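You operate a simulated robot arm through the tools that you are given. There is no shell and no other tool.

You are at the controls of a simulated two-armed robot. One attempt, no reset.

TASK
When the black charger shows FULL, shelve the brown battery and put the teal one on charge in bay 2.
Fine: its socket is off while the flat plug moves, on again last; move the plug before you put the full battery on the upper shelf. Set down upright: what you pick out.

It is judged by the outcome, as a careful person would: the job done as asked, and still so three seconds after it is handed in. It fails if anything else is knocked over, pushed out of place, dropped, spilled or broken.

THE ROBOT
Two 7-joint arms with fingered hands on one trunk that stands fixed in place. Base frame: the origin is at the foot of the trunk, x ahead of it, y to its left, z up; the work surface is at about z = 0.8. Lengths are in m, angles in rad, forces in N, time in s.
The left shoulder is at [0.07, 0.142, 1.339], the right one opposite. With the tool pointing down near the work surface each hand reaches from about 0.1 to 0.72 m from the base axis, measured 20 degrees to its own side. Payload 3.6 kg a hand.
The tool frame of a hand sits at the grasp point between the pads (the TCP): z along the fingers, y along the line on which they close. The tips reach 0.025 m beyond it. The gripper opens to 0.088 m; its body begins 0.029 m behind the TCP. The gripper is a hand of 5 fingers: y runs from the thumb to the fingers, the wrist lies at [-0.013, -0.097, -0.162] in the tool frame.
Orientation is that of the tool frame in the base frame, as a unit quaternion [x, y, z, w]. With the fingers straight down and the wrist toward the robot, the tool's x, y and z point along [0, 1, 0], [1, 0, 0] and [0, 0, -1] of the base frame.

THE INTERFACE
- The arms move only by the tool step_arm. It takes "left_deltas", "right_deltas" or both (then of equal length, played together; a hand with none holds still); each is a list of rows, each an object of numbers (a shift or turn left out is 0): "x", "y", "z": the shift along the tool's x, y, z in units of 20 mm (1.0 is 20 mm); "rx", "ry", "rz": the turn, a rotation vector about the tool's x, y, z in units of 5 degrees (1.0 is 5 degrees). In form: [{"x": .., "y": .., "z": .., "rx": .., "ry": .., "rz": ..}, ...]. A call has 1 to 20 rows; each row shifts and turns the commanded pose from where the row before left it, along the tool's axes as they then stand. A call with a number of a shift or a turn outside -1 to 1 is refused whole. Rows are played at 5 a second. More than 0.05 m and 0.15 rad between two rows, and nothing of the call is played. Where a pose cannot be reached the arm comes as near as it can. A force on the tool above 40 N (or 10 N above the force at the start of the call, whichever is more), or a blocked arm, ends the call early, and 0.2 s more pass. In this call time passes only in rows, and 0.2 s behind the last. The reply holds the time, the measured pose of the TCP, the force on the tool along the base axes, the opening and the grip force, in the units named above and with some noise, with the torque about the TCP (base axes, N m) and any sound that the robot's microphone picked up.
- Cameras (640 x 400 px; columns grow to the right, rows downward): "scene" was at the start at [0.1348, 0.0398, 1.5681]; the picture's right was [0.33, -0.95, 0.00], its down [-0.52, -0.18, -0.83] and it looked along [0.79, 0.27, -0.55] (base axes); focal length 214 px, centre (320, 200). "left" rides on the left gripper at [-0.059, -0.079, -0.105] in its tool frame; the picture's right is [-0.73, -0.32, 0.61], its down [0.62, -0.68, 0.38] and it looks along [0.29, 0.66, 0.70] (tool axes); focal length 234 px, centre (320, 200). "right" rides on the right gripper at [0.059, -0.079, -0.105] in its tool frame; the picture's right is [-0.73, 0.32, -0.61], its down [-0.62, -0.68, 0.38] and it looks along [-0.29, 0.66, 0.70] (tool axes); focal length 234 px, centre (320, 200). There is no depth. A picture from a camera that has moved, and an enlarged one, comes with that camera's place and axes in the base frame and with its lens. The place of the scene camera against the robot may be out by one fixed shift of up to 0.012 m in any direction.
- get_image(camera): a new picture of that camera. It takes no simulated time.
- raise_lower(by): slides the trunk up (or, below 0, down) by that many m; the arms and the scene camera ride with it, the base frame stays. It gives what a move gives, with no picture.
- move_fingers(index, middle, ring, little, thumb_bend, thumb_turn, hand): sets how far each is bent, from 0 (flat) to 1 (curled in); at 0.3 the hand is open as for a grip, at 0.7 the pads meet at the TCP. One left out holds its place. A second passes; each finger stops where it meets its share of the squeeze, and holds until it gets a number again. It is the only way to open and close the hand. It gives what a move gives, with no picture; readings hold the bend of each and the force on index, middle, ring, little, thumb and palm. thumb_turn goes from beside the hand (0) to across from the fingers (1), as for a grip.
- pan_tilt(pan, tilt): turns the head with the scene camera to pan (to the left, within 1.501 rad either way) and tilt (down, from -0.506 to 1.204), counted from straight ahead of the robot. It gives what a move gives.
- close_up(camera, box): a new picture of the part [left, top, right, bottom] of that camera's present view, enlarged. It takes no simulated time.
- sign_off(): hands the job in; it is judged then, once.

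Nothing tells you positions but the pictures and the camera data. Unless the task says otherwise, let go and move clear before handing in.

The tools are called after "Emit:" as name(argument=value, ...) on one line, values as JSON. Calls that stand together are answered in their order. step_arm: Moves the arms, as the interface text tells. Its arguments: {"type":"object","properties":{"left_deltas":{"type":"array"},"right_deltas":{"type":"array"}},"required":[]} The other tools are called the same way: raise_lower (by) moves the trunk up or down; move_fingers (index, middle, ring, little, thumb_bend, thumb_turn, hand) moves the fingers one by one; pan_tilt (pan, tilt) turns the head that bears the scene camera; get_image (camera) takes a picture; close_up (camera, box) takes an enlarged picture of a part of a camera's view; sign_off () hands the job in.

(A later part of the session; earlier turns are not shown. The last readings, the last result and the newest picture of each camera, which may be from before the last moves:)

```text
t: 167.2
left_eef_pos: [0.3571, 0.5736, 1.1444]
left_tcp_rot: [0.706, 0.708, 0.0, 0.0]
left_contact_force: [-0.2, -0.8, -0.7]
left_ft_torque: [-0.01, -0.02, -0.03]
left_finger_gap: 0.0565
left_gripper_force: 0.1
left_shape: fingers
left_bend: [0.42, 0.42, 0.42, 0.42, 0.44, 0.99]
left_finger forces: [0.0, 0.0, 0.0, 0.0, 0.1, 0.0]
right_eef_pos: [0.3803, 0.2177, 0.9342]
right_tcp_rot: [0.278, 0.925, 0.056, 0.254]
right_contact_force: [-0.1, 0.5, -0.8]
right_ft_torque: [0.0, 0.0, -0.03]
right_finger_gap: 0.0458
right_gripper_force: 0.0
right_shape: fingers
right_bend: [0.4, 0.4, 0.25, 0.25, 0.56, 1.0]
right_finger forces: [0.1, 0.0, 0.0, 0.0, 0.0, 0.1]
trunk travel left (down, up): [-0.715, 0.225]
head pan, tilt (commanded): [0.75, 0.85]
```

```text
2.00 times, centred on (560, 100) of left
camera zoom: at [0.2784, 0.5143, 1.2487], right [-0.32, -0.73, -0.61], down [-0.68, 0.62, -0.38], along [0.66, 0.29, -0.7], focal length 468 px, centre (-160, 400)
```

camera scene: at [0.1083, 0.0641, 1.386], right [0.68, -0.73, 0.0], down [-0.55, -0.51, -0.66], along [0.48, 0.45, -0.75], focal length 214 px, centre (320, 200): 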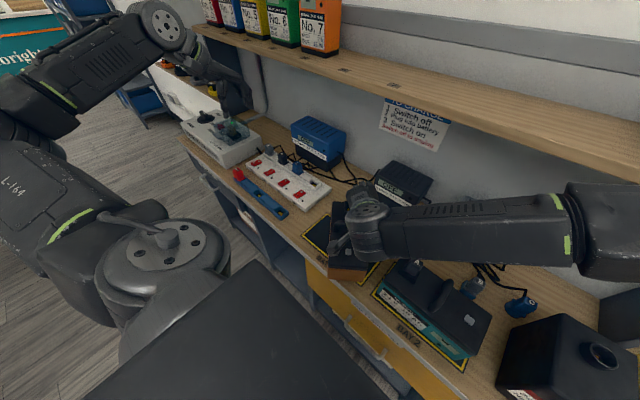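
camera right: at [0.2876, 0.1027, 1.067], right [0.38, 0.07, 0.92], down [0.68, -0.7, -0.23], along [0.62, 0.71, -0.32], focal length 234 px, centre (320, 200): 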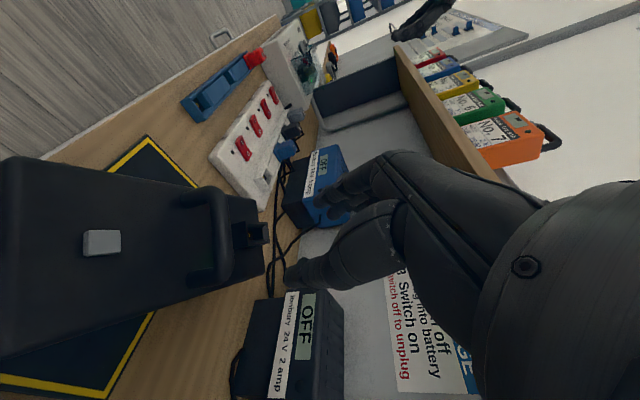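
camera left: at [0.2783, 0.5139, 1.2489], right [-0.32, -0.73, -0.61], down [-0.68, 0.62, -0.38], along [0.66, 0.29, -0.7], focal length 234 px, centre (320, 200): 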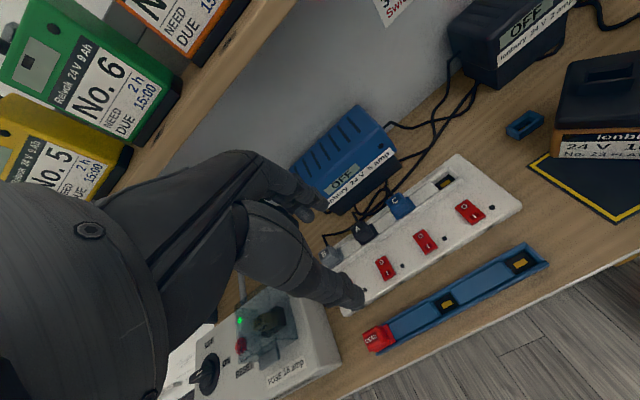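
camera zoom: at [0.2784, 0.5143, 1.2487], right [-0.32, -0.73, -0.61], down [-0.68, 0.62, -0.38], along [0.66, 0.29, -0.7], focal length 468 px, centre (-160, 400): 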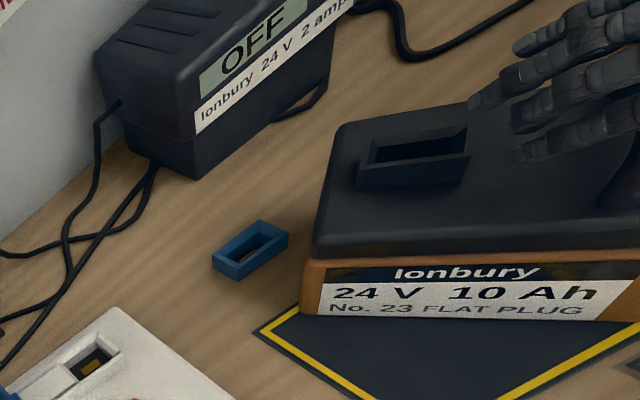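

Well straddled with no contact. Closing index, middle and thumb only.

Emit:
move_fingers(hand="right", index=0.9, middle=0.9, thumb_bend=0.85)

Emit:
close_up(camera="right", box=[200, 80, 440, 340])

Emit:
close_up(camera="left", box=[480, 0, 640, 200])

Emit:
close_up(camera="scene", box=[270, 150, 470, 330])

```text
t: 168.2
left_eef_pos: [0.3577, 0.5751, 1.1433]
left_tcp_rot: [0.705, 0.709, 0.001, 0.0]
left_contact_force: [-0.3, -0.4, -0.6]
left_ft_torque: [0.02, 0.0, 0.0]
left_finger_gap: 0.0563
left_gripper_force: 0.1
left_shape: fingers
left_bend: [0.42, 0.42, 0.42, 0.42, 0.44, 0.99]
left_finger forces: [0.0, 0.0, 0.1, 0.0, 0.0, 0.0]
right_eef_pos: [0.3807, 0.2182, 0.9318]
right_tcp_rot: [0.277, 0.925, 0.055, 0.254]
right_contact_force: [0.4, -0.2, -0.5]
right_ft_torque: [-0.02, 0.1, 0.03]
right_finger_gap: 0.0
right_gripper_force: 13.3
right_shape: fingers
right_bend: [0.75, 0.71, 0.25, 0.25, 0.75, 1.0]
right_finger forces: [3.5, 7.7, 0.1, 0.0, 14.6, 0.1]
trunk travel left (down, up): [-0.715, 0.225]
head pan, tilt (commanded): [0.75, 0.85]
```

```text
1.54 times, centred on (320, 210) of right
camera zoom: at [0.2474, 0.1868, 0.9775], right [0.37, -0.1, 0.92], down [0.31, -0.92, -0.22], along [0.87, 0.37, -0.32], focal length 360 px, centre (320, 185)
```

zoom: 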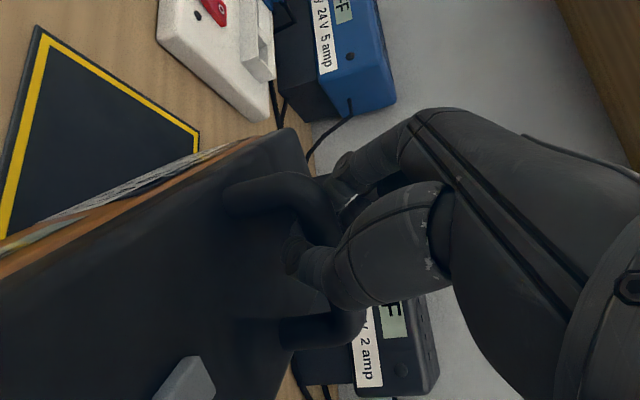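

```text
2.00 times, centred on (560, 100) of left
camera zoom: at [0.2796, 0.5151, 1.2479], right [-0.32, -0.73, -0.61], down [-0.68, 0.62, -0.38], along [0.66, 0.29, -0.7], focal length 468 px, centre (-160, 400)
```

zoom: 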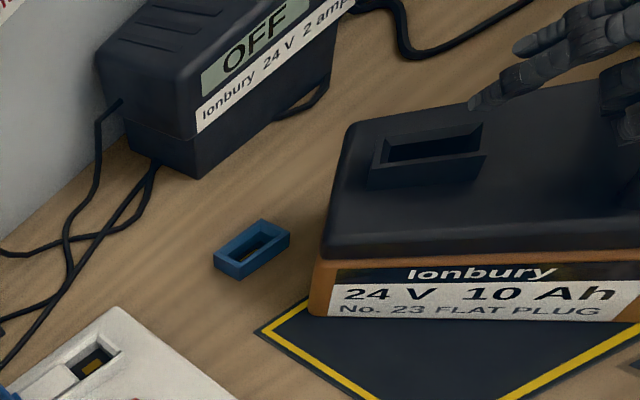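

```text
2.22 times, centred on (370, 240) of scene
camera zoom: at [0.1096, 0.0652, 1.3858], right [0.68, -0.73, 0.0], down [-0.55, -0.51, -0.66], along [0.48, 0.45, -0.75], focal length 477 px, centre (209, 111)
```

zoom: 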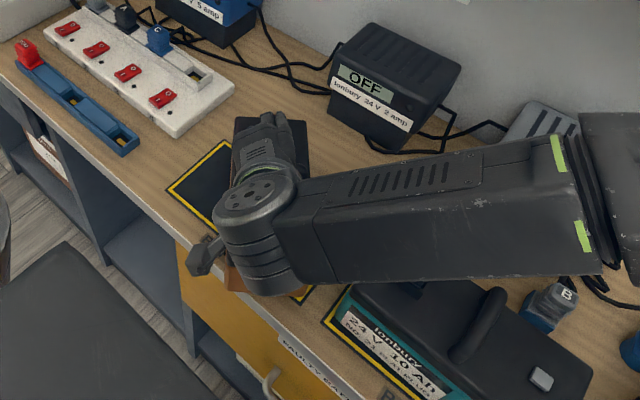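

Emit:
step_arm(right_deltas=[{"x": -0.11, "y": 0.061, "z": -0.216}, {"x": -0.11, "y": 0.061, "z": -0.216}, {"x": -0.11, "y": 0.061, "z": -0.216}])

Emit:
close_up(camera="right", box=[200, 80, 440, 340])

Emit:
close_up(camera="left", box=[480, 0, 640, 200])

```text
t: 169.0
left_eef_pos: [0.3581, 0.5746, 1.1431]
left_tcp_rot: [0.706, 0.708, -0.001, -0.001]
left_contact_force: [-0.1, -0.3, 1.2]
left_ft_torque: [-0.02, -0.02, 0.0]
left_finger_gap: 0.0565
left_gripper_force: 0.0
left_shape: fingers
left_bend: [0.42, 0.42, 0.42, 0.42, 0.44, 0.99]
left_finger forces: [0.0, 0.0, 0.0, 0.0, 0.0, 0.0]
right_eef_pos: [0.381, 0.2179, 0.9474]
right_tcp_rot: [0.275, 0.926, 0.055, 0.254]
right_contact_force: [-0.4, 0.2, -13.8]
right_ft_torque: [-0.01, 0.13, -0.03]
right_finger_gap: 0.0
right_gripper_force: 13.7
right_shape: fingers
right_bend: [0.75, 0.71, 0.25, 0.25, 0.75, 0.99]
right_finger forces: [4.2, 9.0, 0.0, 0.0, 14.8, 0.0]
trunk travel left (down, up): [-0.715, 0.225]
head pan, tilt (commanded): [0.75, 0.85]
```

```text
1.54 times, centred on (320, 210) of right
camera zoom: at [0.2471, 0.1859, 0.9919], right [0.37, -0.1, 0.92], down [0.31, -0.92, -0.22], along [0.87, 0.37, -0.32], focal length 360 px, centre (320, 185)
```

zoom: 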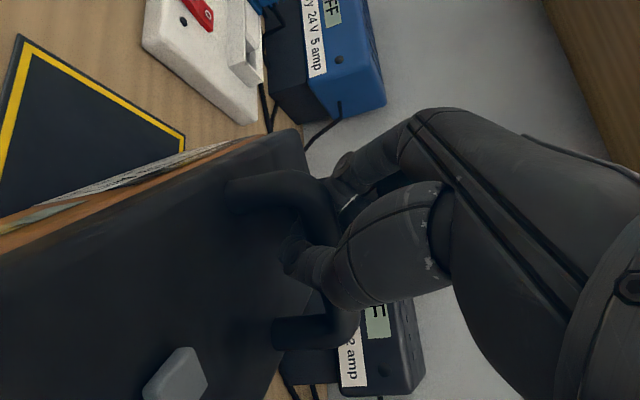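

```text
2.00 times, centred on (560, 100) of left
camera zoom: at [0.2797, 0.5152, 1.2479], right [-0.32, -0.73, -0.61], down [-0.68, 0.62, -0.38], along [0.66, 0.29, -0.7], focal length 468 px, centre (-160, 400)
```

zoom: 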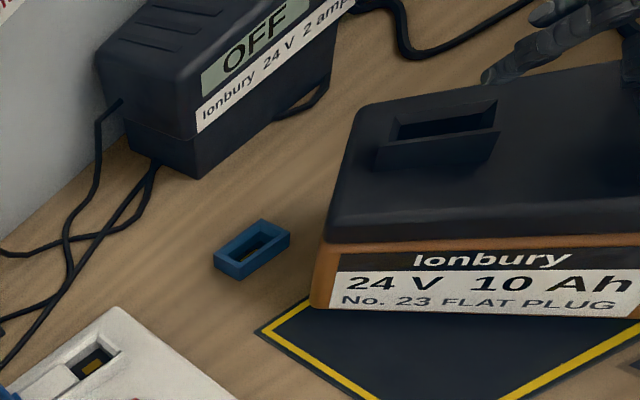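

The lift is stable this time (13.8 N, no twisting). I'll turn the hand counter-clockwise to bring the battery back square over bay 1, so it can be regripped at an angle that suits the shelf.

Emit:
step_arm(right_deltas=[{"x": -0.176, "y": 0.098, "z": -0.346}, {"x": -0.176, "y": 0.098, "z": -0.346}, {"rx": -0.441, "ry": 0.245, "rz": -0.865}, {"rx": -0.441, "ry": 0.245, "rz": -0.865}, {"rx": -0.441, "ry": 0.245, "rz": -0.865}, {"rx": -0.441, "ry": 0.245, "rz": -0.865}, {"rx": -0.441, "ry": 0.245, "rz": -0.865}, {"rx": -0.441, "ry": 0.245, "rz": -0.865}])

Emit:
close_up(camera="scene", box=[270, 150, 470, 330])

Emit:
close_up(camera="left", box=[480, 0, 640, 200])

```text
t: 170.8
left_eef_pos: [0.359, 0.5739, 1.1443]
left_tcp_rot: [0.706, 0.709, 0.0, -0.001]
left_contact_force: [0.2, -0.6, -0.1]
left_ft_torque: [0.0, -0.03, -0.01]
left_finger_gap: 0.0563
left_gripper_force: 0.1
left_shape: fingers
left_bend: [0.42, 0.42, 0.42, 0.42, 0.44, 0.99]
left_finger forces: [0.0, 0.1, 0.0, 0.0, 0.0, 0.0]
right_eef_pos: [0.3822, 0.2174, 0.9631]
right_tcp_rot: [0.027, 0.965, 0.12, 0.23]
right_contact_force: [0.3, 0.0, -14.3]
right_ft_torque: [-0.09, 0.09, 0.0]
right_finger_gap: 0.0
right_gripper_force: 13.4
right_shape: fingers
right_bend: [0.75, 0.71, 0.25, 0.25, 0.75, 0.99]
right_finger forces: [3.8, 8.2, 0.0, 0.1, 15.3, 0.1]
trunk travel left (down, up): [-0.715, 0.225]
head pan, tilt (commanded): [0.75, 0.85]
```

```text
2.22 times, centred on (370, 240) of scene
camera zoom: at [0.11, 0.0649, 1.3858], right [0.68, -0.73, 0.0], down [-0.55, -0.51, -0.66], along [0.48, 0.45, -0.75], focal length 477 px, centre (209, 111)
```

zoom: 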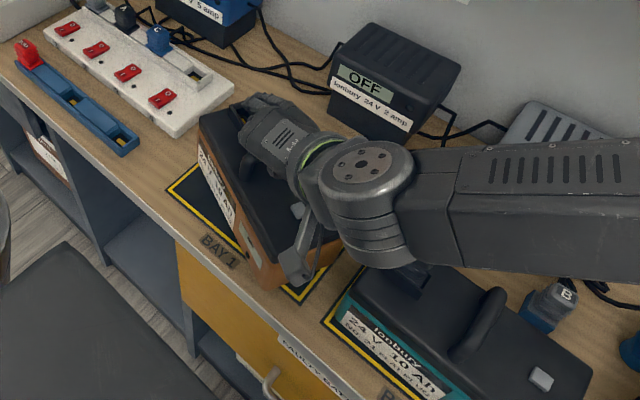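

```text
2.00 times, centred on (560, 100) of left
camera zoom: at [0.28, 0.5149, 1.248], right [-0.32, -0.73, -0.61], down [-0.68, 0.62, -0.38], along [0.66, 0.29, -0.7], focal length 468 px, centre (-160, 400)
```

zoom: 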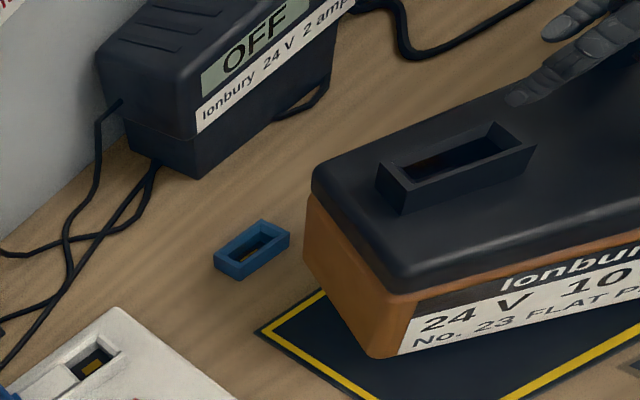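

Emit:
step_arm(right_deltas=[{"rx": -0.441, "ry": 0.245, "rz": -0.865}, {"rx": -0.441, "ry": 0.245, "rz": -0.865}, {"rx": -0.441, "ry": 0.245, "rz": -0.865}, {"rx": -0.441, "ry": 0.245, "rz": -0.865}, {"rx": -0.3, "ry": 0.167, "rz": -0.588}])

Emit:
close_up(camera="scene", box=[270, 150, 470, 330])

Emit:
close_up(camera="left", box=[440, 0, 640, 220])

```text
t: 172.0
left_eef_pos: [0.36, 0.5744, 1.142]
left_tcp_rot: [0.706, 0.708, 0.0, -0.001]
left_contact_force: [0.2, -0.6, 0.5]
left_ft_torque: [0.0, 0.02, -0.01]
left_finger_gap: 0.0563
left_gripper_force: 0.0
left_shape: fingers
left_bend: [0.42, 0.42, 0.42, 0.42, 0.44, 0.99]
left_finger forces: [0.0, 0.1, 0.0, 0.0, 0.1, 0.0]
right_eef_pos: [0.3827, 0.2177, 0.9646]
right_tcp_rot: [-0.169, 0.951, 0.165, 0.201]
right_contact_force: [-0.2, -0.2, -15.3]
right_ft_torque: [-0.12, 0.06, -0.01]
right_finger_gap: 0.0003
right_gripper_force: 14.2
right_shape: fingers
right_bend: [0.76, 0.71, 0.25, 0.25, 0.75, 0.99]
right_finger forces: [3.8, 8.6, 0.0, 0.0, 15.2, 0.0]
trunk travel left (down, up): [-0.715, 0.225]
head pan, tilt (commanded): [0.75, 0.85]
```

```text
2.22 times, centred on (370, 240) of scene
camera zoom: at [0.1099, 0.0653, 1.3858], right [0.68, -0.73, 0.0], down [-0.55, -0.51, -0.66], along [0.48, 0.45, -0.75], focal length 477 px, centre (209, 111)
```

zoom: 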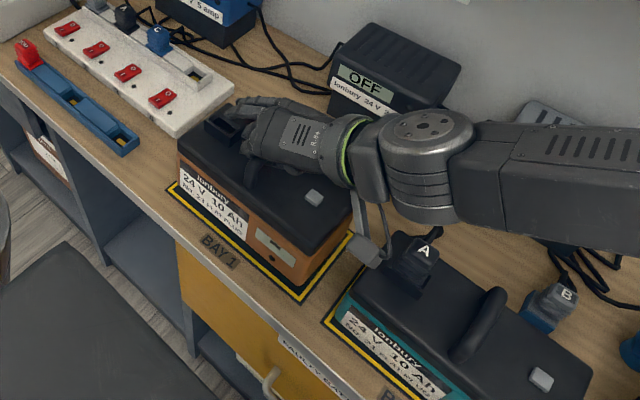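

```text
1.82 times, centred on (540, 110) of left
camera zoom: at [0.2799, 0.5152, 1.2479], right [-0.32, -0.73, -0.61], down [-0.68, 0.62, -0.38], along [0.66, 0.29, -0.7], focal length 426 px, centre (-80, 364)
```

zoom: 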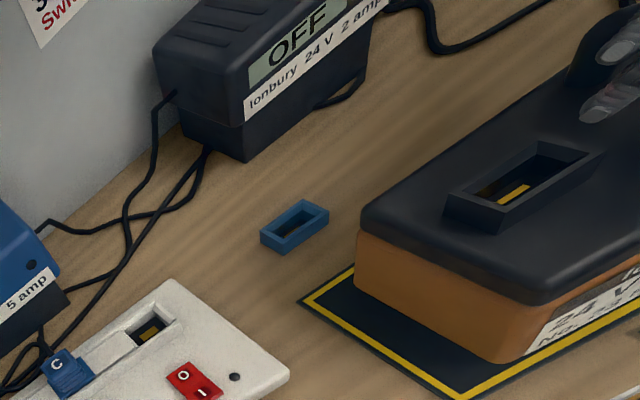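

Square over bay 1 again. Setting it down gently.

Emit:
step_arm(right_deltas=[{"x": 0.22, "y": -0.1225, "z": 0.4325}, {"x": 0.22, "y": -0.1225, "z": 0.4325}, {"x": 0.18, "y": -0.1, "z": 0.35}, {"x": 0.088, "y": -0.049, "z": 0.173}])

Emit:
close_up(camera="left", box=[440, 0, 640, 220])

```text
t: 173.0
left_eef_pos: [0.3578, 0.5748, 1.1438]
left_tcp_rot: [0.705, 0.709, 0.0, 0.0]
left_contact_force: [0.9, -0.2, 0.4]
left_ft_torque: [0.0, -0.01, -0.01]
left_finger_gap: 0.0566
left_gripper_force: 0.1
left_shape: fingers
left_bend: [0.42, 0.42, 0.42, 0.42, 0.44, 0.99]
left_finger forces: [0.0, 0.0, 0.1, 0.0, 0.1, 0.0]
right_eef_pos: [0.3812, 0.2199, 0.9333]
right_tcp_rot: [-0.17, 0.951, 0.164, 0.201]
right_contact_force: [-1.8, -0.7, -8.7]
right_ft_torque: [-0.05, 0.03, 0.01]
right_finger_gap: 0.0
right_gripper_force: 11.8
right_shape: fingers
right_bend: [0.76, 0.71, 0.25, 0.25, 0.75, 0.99]
right_finger forces: [3.9, 6.2, 0.1, 0.0, 13.9, 0.1]
trunk travel left (down, up): [-0.715, 0.225]
head pan, tilt (commanded): [0.75, 0.85]
```

```text
1.82 times, centred on (540, 110) of left
camera zoom: at [0.2786, 0.5149, 1.2484], right [-0.32, -0.73, -0.61], down [-0.68, 0.62, -0.38], along [0.66, 0.29, -0.7], focal length 426 px, centre (-80, 364)
```

zoom: 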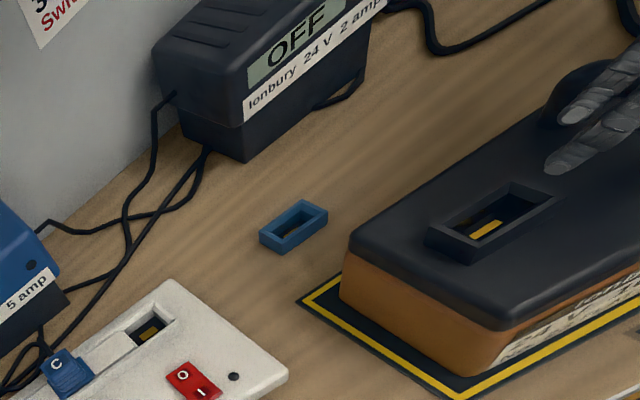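

Emit:
step_arm(right_deltas=[{"x": 0.066, "y": -0.037, "z": 0.13}, {"x": 0.066, "y": -0.037, "z": 0.13}])

Emit:
move_fingers(hand="right", index=0.45, middle=0.45, thumb_bend=0.64)

Emit:
step_arm(right_deltas=[{"x": -0.1, "y": 0.057, "z": -0.2}, {"x": -0.1, "y": 0.057, "z": -0.2}])

Emit:
move_fingers(hand="right", index=0.4, middle=0.4, thumb_bend=0.55)

Emit:
close_up(camera="right", box=[120, 60, 440, 360])

Emit:
close_up(camera="scene", box=[270, 150, 470, 330])

```text
t: 173.6
left_eef_pos: [0.3583, 0.5745, 1.1442]
left_tcp_rot: [0.706, 0.708, 0.0, -0.001]
left_contact_force: [0.6, 1.1, 0.5]
left_ft_torque: [0.0, 0.0, 0.0]
left_finger_gap: 0.0565
left_gripper_force: 0.0
left_shape: fingers
left_bend: [0.42, 0.42, 0.42, 0.42, 0.44, 0.99]
left_finger forces: [0.0, 0.1, 0.0, 0.0, 0.1, 0.0]
right_eef_pos: [0.381, 0.219, 0.9276]
right_tcp_rot: [-0.17, 0.95, 0.165, 0.202]
right_contact_force: [-0.1, 4.5, -2.0]
right_ft_torque: [0.02, 0.02, 0.01]
right_finger_gap: 0.0
right_gripper_force: 2.0
right_shape: fingers
right_bend: [0.76, 0.72, 0.25, 0.25, 0.77, 1.0]
right_finger forces: [1.3, 3.5, 0.0, 0.1, 0.0, 0.1]
trunk travel left (down, up): [-0.715, 0.225]
head pan, tilt (commanded): [0.75, 0.85]
```

```text
t: 174.6
left_eef_pos: [0.3572, 0.5737, 1.145]
left_tcp_rot: [0.706, 0.709, 0.0, 0.0]
left_contact_force: [-0.7, -0.2, 0.2]
left_ft_torque: [-0.02, 0.04, 0.01]
left_finger_gap: 0.0567
left_gripper_force: 0.1
left_shape: fingers
left_bend: [0.42, 0.42, 0.42, 0.42, 0.44, 0.99]
left_finger forces: [0.0, 0.1, 0.0, 0.0, 0.1, 0.1]
right_eef_pos: [0.3813, 0.2179, 0.9274]
right_tcp_rot: [-0.169, 0.951, 0.165, 0.201]
right_contact_force: [0.6, -0.2, -0.6]
right_ft_torque: [0.0, 0.03, -0.02]
right_finger_gap: 0.0313
right_gripper_force: 0.0
right_shape: fingers
right_bend: [0.45, 0.45, 0.25, 0.25, 0.64, 1.0]
right_finger forces: [0.1, 0.0, 0.0, 0.1, 0.0, 0.0]
trunk travel left (down, up): [-0.715, 0.225]
head pan, tilt (commanded): [0.75, 0.85]
```

```text
t: 175.2
left_eef_pos: [0.3577, 0.5735, 1.1442]
left_tcp_rot: [0.706, 0.708, 0.0, 0.0]
left_contact_force: [-1.2, 0.3, 0.2]
left_ft_torque: [0.02, 0.01, 0.0]
left_finger_gap: 0.0565
left_gripper_force: 0.0
left_shape: fingers
left_bend: [0.42, 0.42, 0.42, 0.42, 0.44, 0.99]
left_finger forces: [0.1, 0.0, 0.1, 0.1, 0.0, 0.0]
right_eef_pos: [0.3825, 0.2177, 0.9379]
right_tcp_rot: [-0.168, 0.951, 0.165, 0.202]
right_contact_force: [0.1, 0.0, 0.3]
right_ft_torque: [0.0, 0.02, -0.02]
right_finger_gap: 0.0312
right_gripper_force: 0.0
right_shape: fingers
right_bend: [0.45, 0.45, 0.25, 0.25, 0.64, 1.0]
right_finger forces: [0.0, 0.0, 0.0, 0.1, 0.0, 0.0]
trunk travel left (down, up): [-0.715, 0.225]
head pan, tilt (commanded): [0.75, 0.85]
```

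```text
t: 176.2
left_eef_pos: [0.3567, 0.5733, 1.1437]
left_tcp_rot: [0.706, 0.709, 0.0, 0.0]
left_contact_force: [-0.2, 0.3, 0.5]
left_ft_torque: [0.01, -0.04, -0.02]
left_finger_gap: 0.0568
left_gripper_force: 0.1
left_shape: fingers
left_bend: [0.42, 0.42, 0.42, 0.42, 0.44, 0.99]
left_finger forces: [0.0, 0.0, 0.1, 0.1, 0.0, 0.1]
right_eef_pos: [0.3815, 0.2164, 0.9353]
right_tcp_rot: [-0.17, 0.95, 0.166, 0.201]
right_contact_force: [-0.4, -0.7, 0.0]
right_ft_torque: [0.01, -0.03, -0.02]
right_finger_gap: 0.0464
right_gripper_force: 0.0
right_shape: fingers
right_bend: [0.4, 0.4, 0.25, 0.25, 0.55, 1.0]
right_finger forces: [0.0, 0.0, 0.0, 0.0, 0.1, 0.0]
trunk travel left (down, up): [-0.715, 0.225]
head pan, tilt (commanded): [0.75, 0.85]
```

```text
1.33 times, centred on (280, 210) of right
camera zoom: at [0.3262, 0.091, 0.9809], right [0.3, 0.24, 0.92], down [0.93, -0.3, -0.23], along [0.22, 0.92, -0.31], focal length 312 px, centre (373, 187)
```

zoom: 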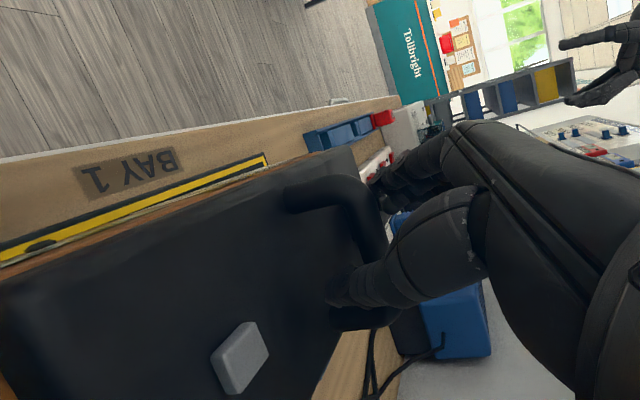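

```text
2.22 times, centred on (370, 240) of scene
camera zoom: at [0.1082, 0.0643, 1.386], right [0.68, -0.73, 0.0], down [-0.55, -0.51, -0.66], along [0.48, 0.45, -0.75], focal length 477 px, centre (209, 111)
```

zoom: 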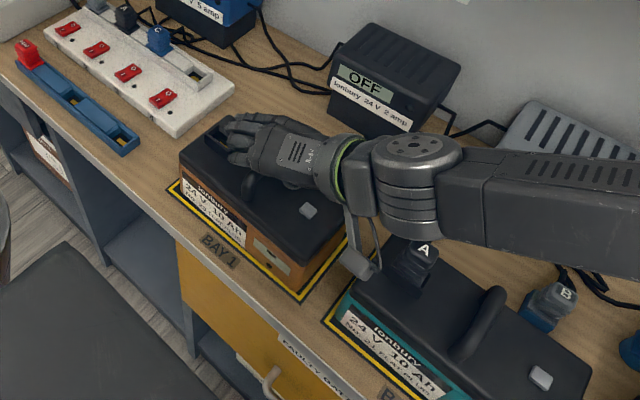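

Brown is square in bay 1 again and the handle centre is at (0.392, 0.226). I'll lift off, roll the hand to ~70° and regrip with index/middle/thumb.

Emit:
step_arm(right_deltas=[{"x": -0.22, "y": 0.1225, "z": -0.4325}, {"x": -0.44, "y": 0.245, "z": -0.865}, {"x": -0.44, "y": 0.245, "z": -0.865}, {"x": -0.44, "y": 0.245, "z": -0.865}, {"rx": 0.44, "ry": -0.245, "rz": 0.865}, {"rx": 0.44, "ry": -0.245, "rz": 0.865}, {"rx": 0.44, "ry": -0.245, "rz": 0.865}, {"rx": 0.44, "ry": -0.245, "rz": 0.865}, {"rx": 0.44, "ry": -0.245, "rz": 0.865}, {"rx": 0.44, "ry": -0.245, "rz": 0.865}, {"rx": 0.44, "ry": -0.245, "rz": 0.865}, {"rx": 0.44, "ry": -0.245, "rz": 0.865}])

Emit:
close_up(camera="right", box=[60, 60, 440, 360])

Emit:
close_up(camera="scene", box=[270, 150, 470, 330])

```text
t: 178.8
left_eef_pos: [0.3559, 0.5739, 1.1434]
left_tcp_rot: [0.706, 0.708, 0.0, 0.0]
left_contact_force: [-0.5, 0.3, 0.8]
left_ft_torque: [0.01, 0.0, 0.01]
left_finger_gap: 0.0567
left_gripper_force: 0.1
left_shape: fingers
left_bend: [0.42, 0.42, 0.42, 0.42, 0.44, 0.99]
left_finger forces: [0.0, 0.0, 0.0, 0.1, 0.0, 0.0]
right_eef_pos: [0.3815, 0.2174, 1.0057]
right_tcp_rot: [0.168, 0.951, 0.085, 0.246]
right_contact_force: [0.7, 0.3, 0.4]
right_ft_torque: [-0.01, 0.0, 0.0]
right_finger_gap: 0.0465
right_gripper_force: 0.1
right_shape: fingers
right_bend: [0.4, 0.4, 0.25, 0.25, 0.55, 1.0]
right_finger forces: [0.1, 0.0, 0.0, 0.1, 0.0, 0.0]
trunk travel left (down, up): [-0.715, 0.225]
head pan, tilt (commanded): [0.75, 0.85]
```

```text
1.33 times, centred on (250, 210) of right
camera zoom: at [0.2572, 0.1556, 1.0508], right [0.38, -0.01, 0.92], down [0.51, -0.83, -0.22], along [0.77, 0.56, -0.31], focal length 312 px, centre (413, 187)
```

zoom: 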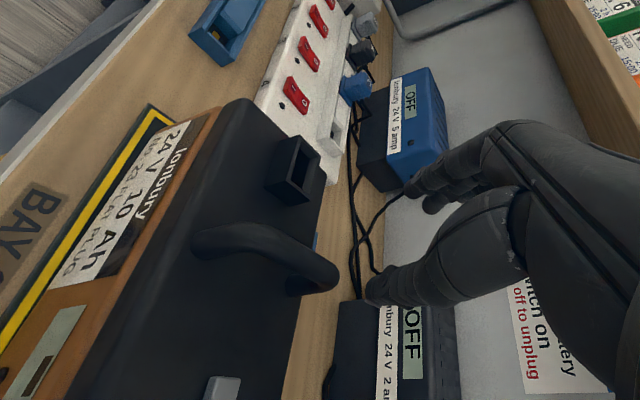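

```text
2.22 times, centred on (370, 240) of scene
camera zoom: at [0.1079, 0.0649, 1.386], right [0.68, -0.73, 0.0], down [-0.55, -0.51, -0.66], along [0.48, 0.45, -0.75], focal length 477 px, centre (209, 111)
```

zoom: 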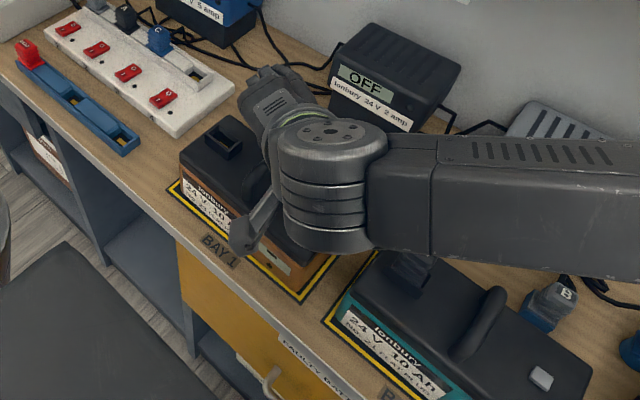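

Emit:
step_arm(right_deltas=[{"x": -0.6, "y": 0.38, "z": 0.42}, {"x": 0.44, "y": -0.245, "z": 0.865}, {"x": 0.44, "y": -0.245, "z": 0.865}, {"x": 0.22, "y": -0.122, "z": 0.43}])

Emit:
close_up(camera="right", box=[200, 80, 440, 340])

```text
t: 179.8
left_eef_pos: [0.3569, 0.5735, 1.1444]
left_tcp_rot: [0.706, 0.708, 0.0, 0.0]
left_contact_force: [0.4, 0.0, 0.0]
left_ft_torque: [0.0, 0.0, 0.0]
left_finger_gap: 0.0566
left_gripper_force: 0.1
left_shape: fingers
left_bend: [0.42, 0.42, 0.42, 0.42, 0.44, 0.99]
left_finger forces: [0.1, 0.1, 0.0, 0.0, 0.0, 0.0]
right_eef_pos: [0.3964, 0.2208, 0.9527]
right_tcp_rot: [0.167, 0.951, 0.086, 0.245]
right_contact_force: [0.1, 0.6, 0.5]
right_ft_torque: [0.01, -0.01, 0.02]
right_finger_gap: 0.0464
right_gripper_force: 0.1
right_shape: fingers
right_bend: [0.4, 0.4, 0.25, 0.25, 0.55, 1.0]
right_finger forces: [0.1, 0.1, 0.0, 0.1, 0.1, 0.0]
trunk travel left (down, up): [-0.715, 0.225]
head pan, tilt (commanded): [0.75, 0.85]
```

```text
1.54 times, centred on (320, 210) of right
camera zoom: at [0.2747, 0.1586, 0.998], right [0.39, -0.01, 0.92], down [0.52, -0.83, -0.22], along [0.76, 0.56, -0.31], focal length 360 px, centre (320, 185)
```

zoom: 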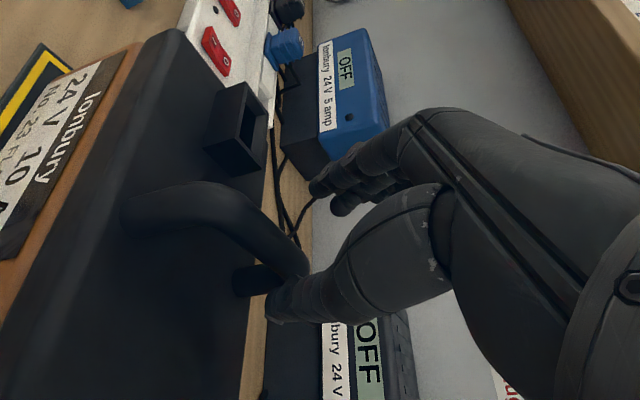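

Emit:
step_arm(right_deltas=[{"x": 0.41, "y": -0.14, "z": -0.25}, {"x": 0.22, "y": -0.122, "z": 0.43}, {"x": 0.22, "y": -0.122, "z": 0.43}])

Emit:
close_up(camera="right", box=[200, 80, 440, 340])

```text
t: 180.6
left_eef_pos: [0.3564, 0.5743, 1.1441]
left_tcp_rot: [0.706, 0.709, 0.0, -0.001]
left_contact_force: [0.4, 0.5, 0.2]
left_ft_torque: [-0.01, -0.07, 0.01]
left_finger_gap: 0.0564
left_gripper_force: 0.1
left_shape: fingers
left_bend: [0.42, 0.42, 0.42, 0.42, 0.44, 0.99]
left_finger forces: [0.0, 0.0, 0.0, 0.1, 0.0, 0.1]
right_eef_pos: [0.3875, 0.221, 0.9364]
right_tcp_rot: [0.167, 0.951, 0.086, 0.246]
right_contact_force: [-0.7, 0.4, -0.1]
right_ft_torque: [-0.01, 0.01, 0.01]
right_finger_gap: 0.0463
right_gripper_force: 0.0
right_shape: fingers
right_bend: [0.4, 0.4, 0.25, 0.25, 0.55, 1.0]
right_finger forces: [0.0, 0.0, 0.0, 0.0, 0.1, 0.0]
trunk travel left (down, up): [-0.715, 0.225]
head pan, tilt (commanded): [0.75, 0.85]
```

```text
1.54 times, centred on (320, 210) of right
camera zoom: at [0.2636, 0.1593, 0.9804], right [0.39, -0.01, 0.92], down [0.52, -0.83, -0.23], along [0.76, 0.56, -0.31], focal length 360 px, centre (320, 185)
```

zoom: 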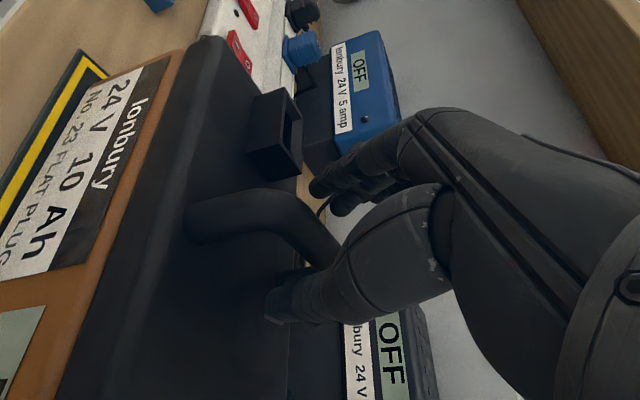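

Emit:
step_arm(right_deltas=[{"x": 0.1, "y": -0.055, "z": 0.19}])

Emit:
move_fingers(hand="right", index=0.9, middle=0.9, thumb_bend=0.85)

Emit:
close_up(camera="right", box=[200, 80, 440, 340])

Emit:
close_up(camera="scene", box=[270, 150, 470, 330])

```text
t: 181.0
left_eef_pos: [0.3565, 0.5746, 1.144]
left_tcp_rot: [0.706, 0.708, 0.0, 0.0]
left_contact_force: [0.1, 0.1, -1.1]
left_ft_torque: [0.04, -0.02, 0.04]
left_finger_gap: 0.0565
left_gripper_force: 0.1
left_shape: fingers
left_bend: [0.42, 0.42, 0.42, 0.42, 0.44, 0.99]
left_finger forces: [0.0, 0.0, 0.1, 0.1, 0.0, 0.1]
right_eef_pos: [0.3869, 0.2222, 0.9318]
right_tcp_rot: [0.167, 0.951, 0.086, 0.246]
right_contact_force: [-0.3, -0.1, -0.5]
right_ft_torque: [-0.01, 0.0, -0.01]
right_finger_gap: 0.0467
right_gripper_force: 0.2
right_shape: fingers
right_bend: [0.4, 0.4, 0.25, 0.25, 0.55, 1.0]
right_finger forces: [0.0, 0.1, 0.0, 0.1, 0.0, 0.0]
trunk travel left (down, up): [-0.715, 0.225]
head pan, tilt (commanded): [0.75, 0.85]
```

```text
t: 182.0
left_eef_pos: [0.3585, 0.5759, 1.142]
left_tcp_rot: [0.705, 0.709, -0.001, -0.001]
left_contact_force: [0.8, -0.1, -0.1]
left_ft_torque: [0.05, 0.01, 0.01]
left_finger_gap: 0.0565
left_gripper_force: 0.1
left_shape: fingers
left_bend: [0.42, 0.42, 0.42, 0.42, 0.44, 0.99]
left_finger forces: [0.0, 0.0, 0.1, 0.0, 0.0, 0.0]
right_eef_pos: [0.3881, 0.2225, 0.9302]
right_tcp_rot: [0.166, 0.951, 0.086, 0.245]
right_contact_force: [-0.6, 0.1, -0.4]
right_ft_torque: [-0.01, 0.11, 0.07]
right_finger_gap: 0.0
right_gripper_force: 12.9
right_shape: fingers
right_bend: [0.72, 0.67, 0.25, 0.25, 0.76, 1.0]
right_finger forces: [0.2, 8.1, 0.1, 0.0, 16.3, 0.0]
trunk travel left (down, up): [-0.715, 0.225]
head pan, tilt (commanded): [0.75, 0.85]
```

```text
1.54 times, centred on (320, 210) of right
camera zoom: at [0.2645, 0.1603, 0.9755], right [0.39, -0.01, 0.92], down [0.52, -0.83, -0.23], along [0.76, 0.56, -0.31], focal length 360 px, centre (320, 185)
```

zoom: 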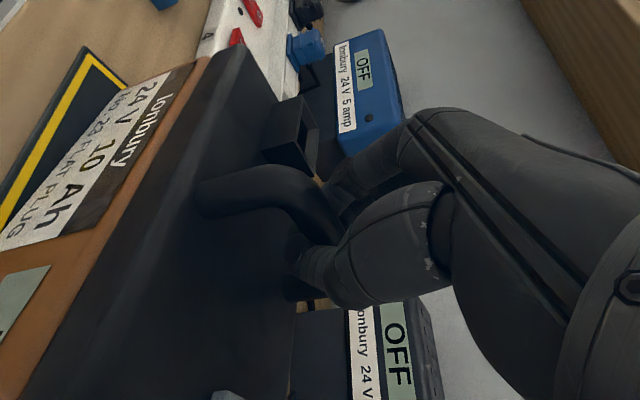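

```text
2.22 times, centred on (370, 240) of scene
camera zoom: at [0.1097, 0.0652, 1.3858], right [0.68, -0.73, 0.0], down [-0.55, -0.51, -0.66], along [0.48, 0.45, -0.75], focal length 477 px, centre (209, 111)
```

zoom: 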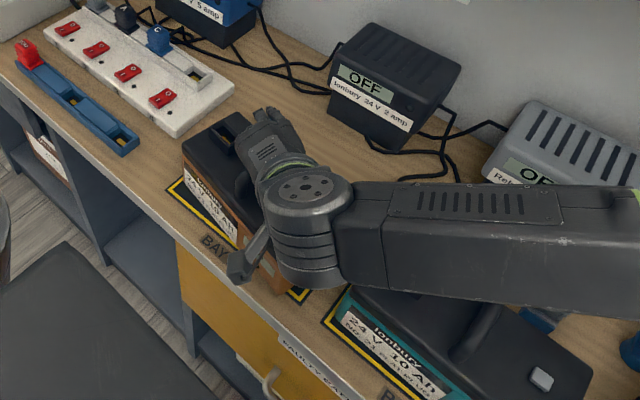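

Emit:
step_arm(right_deltas=[{"x": -0.11, "y": 0.061, "z": -0.216}, {"x": -0.11, "y": 0.061, "z": -0.216}, {"x": -0.11, "y": 0.061, "z": -0.216}, {"x": -0.11, "y": 0.061, "z": -0.216}])

Emit:
close_up(camera="right", box=[200, 80, 440, 340])

Emit:
close_up(camera="left", box=[440, 0, 640, 220])

```text
t: 183.0
left_eef_pos: [0.3592, 0.5758, 1.1437]
left_tcp_rot: [0.706, 0.709, -0.001, -0.001]
left_contact_force: [0.8, -0.1, 0.5]
left_ft_torque: [-0.02, 0.0, 0.03]
left_finger_gap: 0.0564
left_gripper_force: 0.0
left_shape: fingers
left_bend: [0.42, 0.42, 0.42, 0.42, 0.44, 0.99]
left_finger forces: [0.1, 0.1, 0.1, 0.1, 0.1, 0.1]
right_eef_pos: [0.3883, 0.2213, 0.9521]
right_tcp_rot: [0.167, 0.951, 0.086, 0.244]
right_contact_force: [-0.1, 0.8, -14.9]
right_ft_torque: [-0.07, 0.06, 0.02]
right_finger_gap: 0.0
right_gripper_force: 13.0
right_shape: fingers
right_bend: [0.72, 0.71, 0.25, 0.25, 0.76, 0.99]
right_finger forces: [2.1, 6.9, 0.1, 0.0, 16.2, 0.1]
trunk travel left (down, up): [-0.715, 0.225]
head pan, tilt (commanded): [0.75, 0.85]
```

```text
1.54 times, centred on (320, 210) of right
camera zoom: at [0.2647, 0.16, 0.9953], right [0.39, -0.01, 0.92], down [0.52, -0.83, -0.23], along [0.76, 0.56, -0.31], focal length 360 px, centre (320, 185)
```

zoom: 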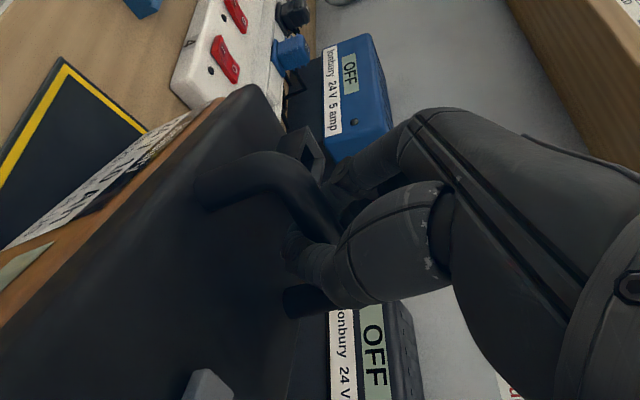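

```text
1.82 times, centred on (540, 110) of left
camera zoom: at [0.2797, 0.5152, 1.2479], right [-0.32, -0.73, -0.61], down [-0.68, 0.62, -0.38], along [0.66, 0.29, -0.7], focal length 426 px, centre (-80, 364)
```

zoom: 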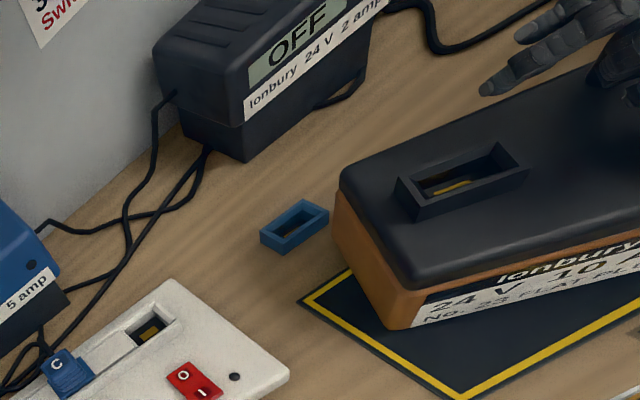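

Stable lift at yaw ≈ −20°, load 15 N. Raising with the arm a bit, then the trunk to full height.

Emit:
step_arm(right_deltas=[{"x": -0.33, "y": 0.183, "z": -0.65}, {"x": -0.44, "y": 0.244, "z": -0.865}, {"x": -0.44, "y": 0.244, "z": -0.865}, {"x": -0.44, "y": 0.244, "z": -0.865}, {"x": -0.44, "y": 0.244, "z": -0.865}])

Emit:
raise_lower(by=0.22)

Emit:
pan_tilt(pan=0.4, tilt=0.6)

Emit:
get_image(camera="scene")

Emit:
get_image(camera="right")

```text
t: 184.2
left_eef_pos: [0.3584, 0.5733, 1.1447]
left_tcp_rot: [0.706, 0.709, 0.0, 0.0]
left_contact_force: [1.0, -0.6, -0.4]
left_ft_torque: [-0.01, -0.01, -0.01]
left_finger_gap: 0.0564
left_gripper_force: 0.1
left_shape: fingers
left_bend: [0.42, 0.42, 0.42, 0.42, 0.44, 0.99]
left_finger forces: [0.0, 0.0, 0.0, 0.0, 0.1, 0.1]
right_eef_pos: [0.3873, 0.2196, 1.0476]
right_tcp_rot: [0.168, 0.951, 0.085, 0.246]
right_contact_force: [-0.3, 0.0, -14.4]
right_ft_torque: [-0.04, 0.11, 0.0]
right_finger_gap: 0.0
right_gripper_force: 12.6
right_shape: fingers
right_bend: [0.72, 0.71, 0.25, 0.25, 0.76, 0.99]
right_finger forces: [2.6, 6.0, 0.1, 0.0, 16.4, 0.0]
trunk travel left (down, up): [-0.715, 0.225]
head pan, tilt (commanded): [0.75, 0.85]
```

```text
t: 186.6
left_eef_pos: [0.3587, 0.5746, 1.3637]
left_tcp_rot: [0.706, 0.708, 0.0, -0.001]
left_contact_force: [0.7, 0.0, -0.6]
left_ft_torque: [-0.01, -0.01, -0.01]
left_finger_gap: 0.0566
left_gripper_force: 0.1
left_shape: fingers
left_bend: [0.42, 0.42, 0.42, 0.42, 0.44, 0.99]
left_finger forces: [0.1, 0.1, 0.0, 0.0, 0.1, 0.0]
right_eef_pos: [0.3889, 0.2222, 1.2663]
right_tcp_rot: [0.167, 0.951, 0.085, 0.245]
right_contact_force: [-0.1, -0.3, -14.3]
right_ft_torque: [-0.03, 0.09, 0.02]
right_finger_gap: 0.0
right_gripper_force: 12.7
right_shape: fingers
right_bend: [0.72, 0.71, 0.25, 0.25, 0.76, 0.99]
right_finger forces: [2.5, 6.4, 0.0, 0.0, 16.2, 0.0]
trunk travel left (down, up): [-0.935, 0.005]
head pan, tilt (commanded): [0.75, 0.85]
```

```text
t: 187.4
left_eef_pos: [0.3585, 0.5744, 1.3626]
left_tcp_rot: [0.705, 0.709, -0.001, -0.001]
left_contact_force: [-0.1, 0.1, 0.7]
left_ft_torque: [-0.01, 0.04, 0.0]
left_finger_gap: 0.0565
left_gripper_force: 0.1
left_shape: fingers
left_bend: [0.42, 0.42, 0.42, 0.42, 0.44, 0.99]
left_finger forces: [0.0, 0.1, 0.0, 0.0, 0.0, 0.0]
right_eef_pos: [0.3891, 0.2204, 1.2661]
right_tcp_rot: [0.167, 0.951, 0.085, 0.245]
right_contact_force: [-1.1, -0.2, -13.6]
right_ft_torque: [-0.05, 0.07, 0.01]
right_finger_gap: 0.0
right_gripper_force: 12.0
right_shape: fingers
right_bend: [0.72, 0.71, 0.25, 0.25, 0.76, 0.99]
right_finger forces: [2.6, 6.3, 0.1, 0.0, 16.3, 0.0]
trunk travel left (down, up): [-0.935, 0.005]
head pan, tilt (commanded): [0.4, 0.6]
```

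```text
taken
camera scene: at [0.1345, 0.0466, 1.6266], right [0.39, -0.92, 0.0], down [-0.52, -0.22, -0.82], along [0.76, 0.32, -0.57], focal length 214 px, centre (320, 200)
```

scene: 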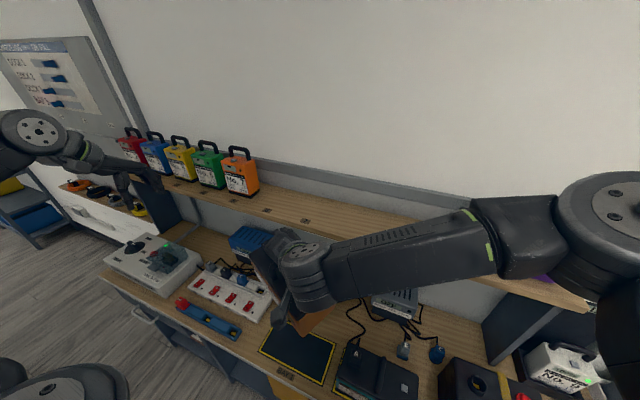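

```text
taken
camera right: at [0.2655, 0.1589, 1.3112], right [0.39, -0.01, 0.92], down [0.52, -0.83, -0.23], along [0.76, 0.56, -0.31], focal length 234 px, centre (320, 200)
```

right: 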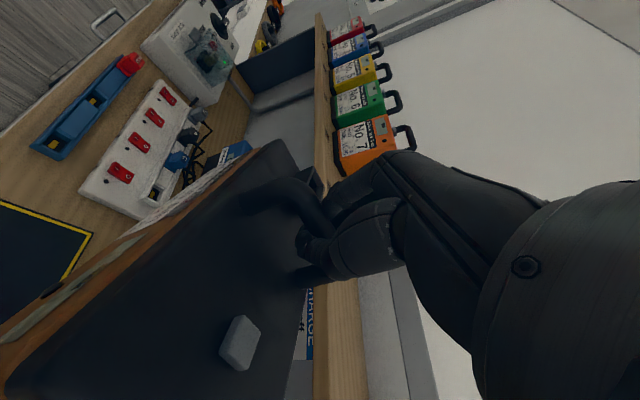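

Load is steady. Raising the arm further so the battery clears the shelf.

Emit:
step_arm(right_deltas=[{"x": -0.44, "y": 0.244, "z": -0.865}, {"x": -0.44, "y": 0.244, "z": -0.865}, {"x": -0.44, "y": 0.244, "z": -0.865}, {"x": -0.44, "y": 0.244, "z": -0.865}, {"x": -0.44, "y": 0.244, "z": -0.865}, {"x": -0.44, "y": 0.244, "z": -0.865}])

Emit:
get_image(camera="scene")

Emit:
get_image(camera="right")

```text
t: 188.8
left_eef_pos: [0.3587, 0.5746, 1.3619]
left_tcp_rot: [0.706, 0.708, 0.0, -0.001]
left_contact_force: [-0.1, -0.6, 0.4]
left_ft_torque: [0.02, 0.0, 0.02]
left_finger_gap: 0.0564
left_gripper_force: 0.0
left_shape: fingers
left_bend: [0.42, 0.42, 0.42, 0.42, 0.44, 0.99]
left_finger forces: [0.0, 0.0, 0.1, 0.0, 0.1, 0.1]
right_eef_pos: [0.3901, 0.2203, 1.3845]
right_tcp_rot: [0.167, 0.951, 0.085, 0.246]
right_contact_force: [-0.9, 0.9, -14.4]
right_ft_torque: [-0.03, 0.06, 0.01]
right_finger_gap: 0.0
right_gripper_force: 12.3
right_shape: fingers
right_bend: [0.72, 0.71, 0.25, 0.25, 0.76, 0.99]
right_finger forces: [2.9, 6.2, 0.1, 0.1, 16.1, 0.0]
trunk travel left (down, up): [-0.935, 0.005]
head pan, tilt (commanded): [0.4, 0.6]
```

```text
taken
camera scene: at [0.1339, 0.0461, 1.6267], right [0.39, -0.92, 0.0], down [-0.52, -0.22, -0.82], along [0.76, 0.32, -0.57], focal length 214 px, centre (320, 200)
```

scene: 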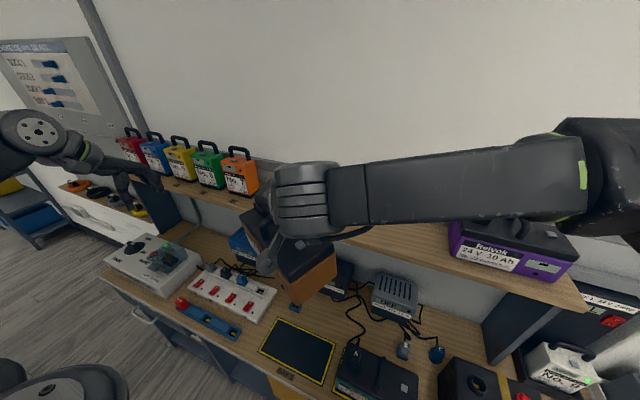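

```text
taken
camera right: at [0.2669, 0.1595, 1.4295], right [0.39, -0.01, 0.92], down [0.52, -0.83, -0.22], along [0.76, 0.56, -0.31], focal length 234 px, centre (320, 200)
```

right: 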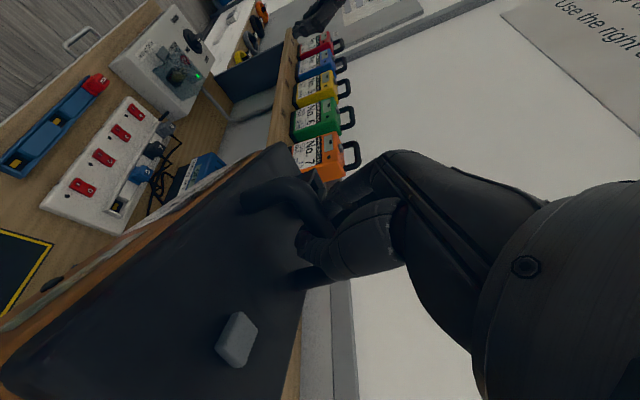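

At shelf height with 5 cm clearance. Moving right toward the vacated place first (still in front of the shelf edge).

Emit:
step_arm(right_deltas=[{"x": -0.3, "y": -0.775, "z": -0.066}, {"x": -0.3, "y": -0.775, "z": -0.066}, {"x": -0.3, "y": -0.775, "z": -0.066}, {"x": -0.3, "y": -0.775, "z": -0.066}, {"x": -0.3, "y": -0.775, "z": -0.066}, {"x": -0.3, "y": -0.775, "z": -0.066}])

Emit:
step_arm(right_deltas=[{"x": -0.74, "y": 0.25, "z": 0.446}, {"x": -0.74, "y": 0.25, "z": 0.446}, {"x": -0.74, "y": 0.25, "z": 0.446}, {"x": -0.74, "y": 0.25, "z": 0.446}])

Emit:
get_image(camera="scene")

Emit:
close_up(camera="scene", box=[220, 140, 460, 330])

```text
t: 190.2
left_eef_pos: [0.3592, 0.572, 1.3643]
left_tcp_rot: [0.706, 0.708, 0.001, 0.0]
left_contact_force: [0.5, 0.5, 0.5]
left_ft_torque: [0.0, 0.03, -0.04]
left_finger_gap: 0.0565
left_gripper_force: 0.1
left_shape: fingers
left_bend: [0.42, 0.42, 0.42, 0.42, 0.44, 0.99]
left_finger forces: [0.1, 0.0, 0.0, 0.1, 0.0, 0.1]
right_eef_pos: [0.3908, 0.1179, 1.3859]
right_tcp_rot: [0.167, 0.951, 0.086, 0.245]
right_contact_force: [-0.1, -0.7, -15.0]
right_ft_torque: [-0.08, 0.11, 0.02]
right_finger_gap: 0.0001
right_gripper_force: 13.0
right_shape: fingers
right_bend: [0.72, 0.71, 0.25, 0.25, 0.76, 0.99]
right_finger forces: [3.5, 5.8, 0.0, 0.0, 15.8, 0.0]
trunk travel left (down, up): [-0.935, 0.005]
head pan, tilt (commanded): [0.4, 0.6]
```

```text
t: 191.2
left_eef_pos: [0.3592, 0.5749, 1.3619]
left_tcp_rot: [0.705, 0.709, -0.001, -0.001]
left_contact_force: [-0.4, 0.4, -0.2]
left_ft_torque: [-0.02, 0.04, 0.0]
left_finger_gap: 0.0568
left_gripper_force: 0.1
left_shape: fingers
left_bend: [0.42, 0.42, 0.42, 0.42, 0.44, 0.99]
left_finger forces: [0.0, 0.0, 0.1, 0.0, 0.0, 0.1]
right_eef_pos: [0.4615, 0.1199, 1.3848]
right_tcp_rot: [0.167, 0.951, 0.085, 0.245]
right_contact_force: [0.6, 0.0, -13.7]
right_ft_torque: [-0.02, 0.06, -0.01]
right_finger_gap: 0.0
right_gripper_force: 12.6
right_shape: fingers
right_bend: [0.72, 0.71, 0.25, 0.25, 0.76, 0.99]
right_finger forces: [3.5, 5.0, 0.0, 0.1, 17.3, 0.1]
trunk travel left (down, up): [-0.935, 0.005]
head pan, tilt (commanded): [0.4, 0.6]
```

```text
taken
camera scene: at [0.1356, 0.0467, 1.6266], right [0.39, -0.92, 0.0], down [-0.52, -0.22, -0.82], along [0.76, 0.32, -0.57], focal length 214 px, centre (320, 200)
```

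scene: 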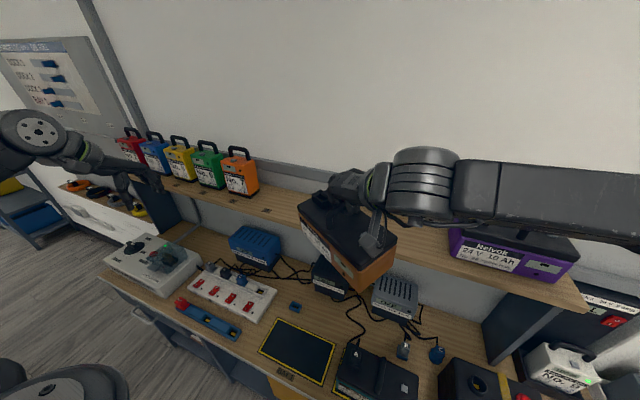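

```text
2.11 times, centred on (340, 235) of scene
camera zoom: at [0.1356, 0.0467, 1.6266], right [0.39, -0.92, 0.0], down [-0.52, -0.22, -0.82], along [0.76, 0.32, -0.57], focal length 452 px, centre (278, 126)
```

zoom: 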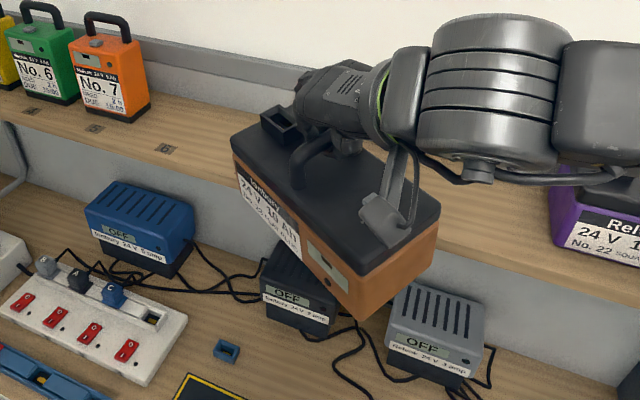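

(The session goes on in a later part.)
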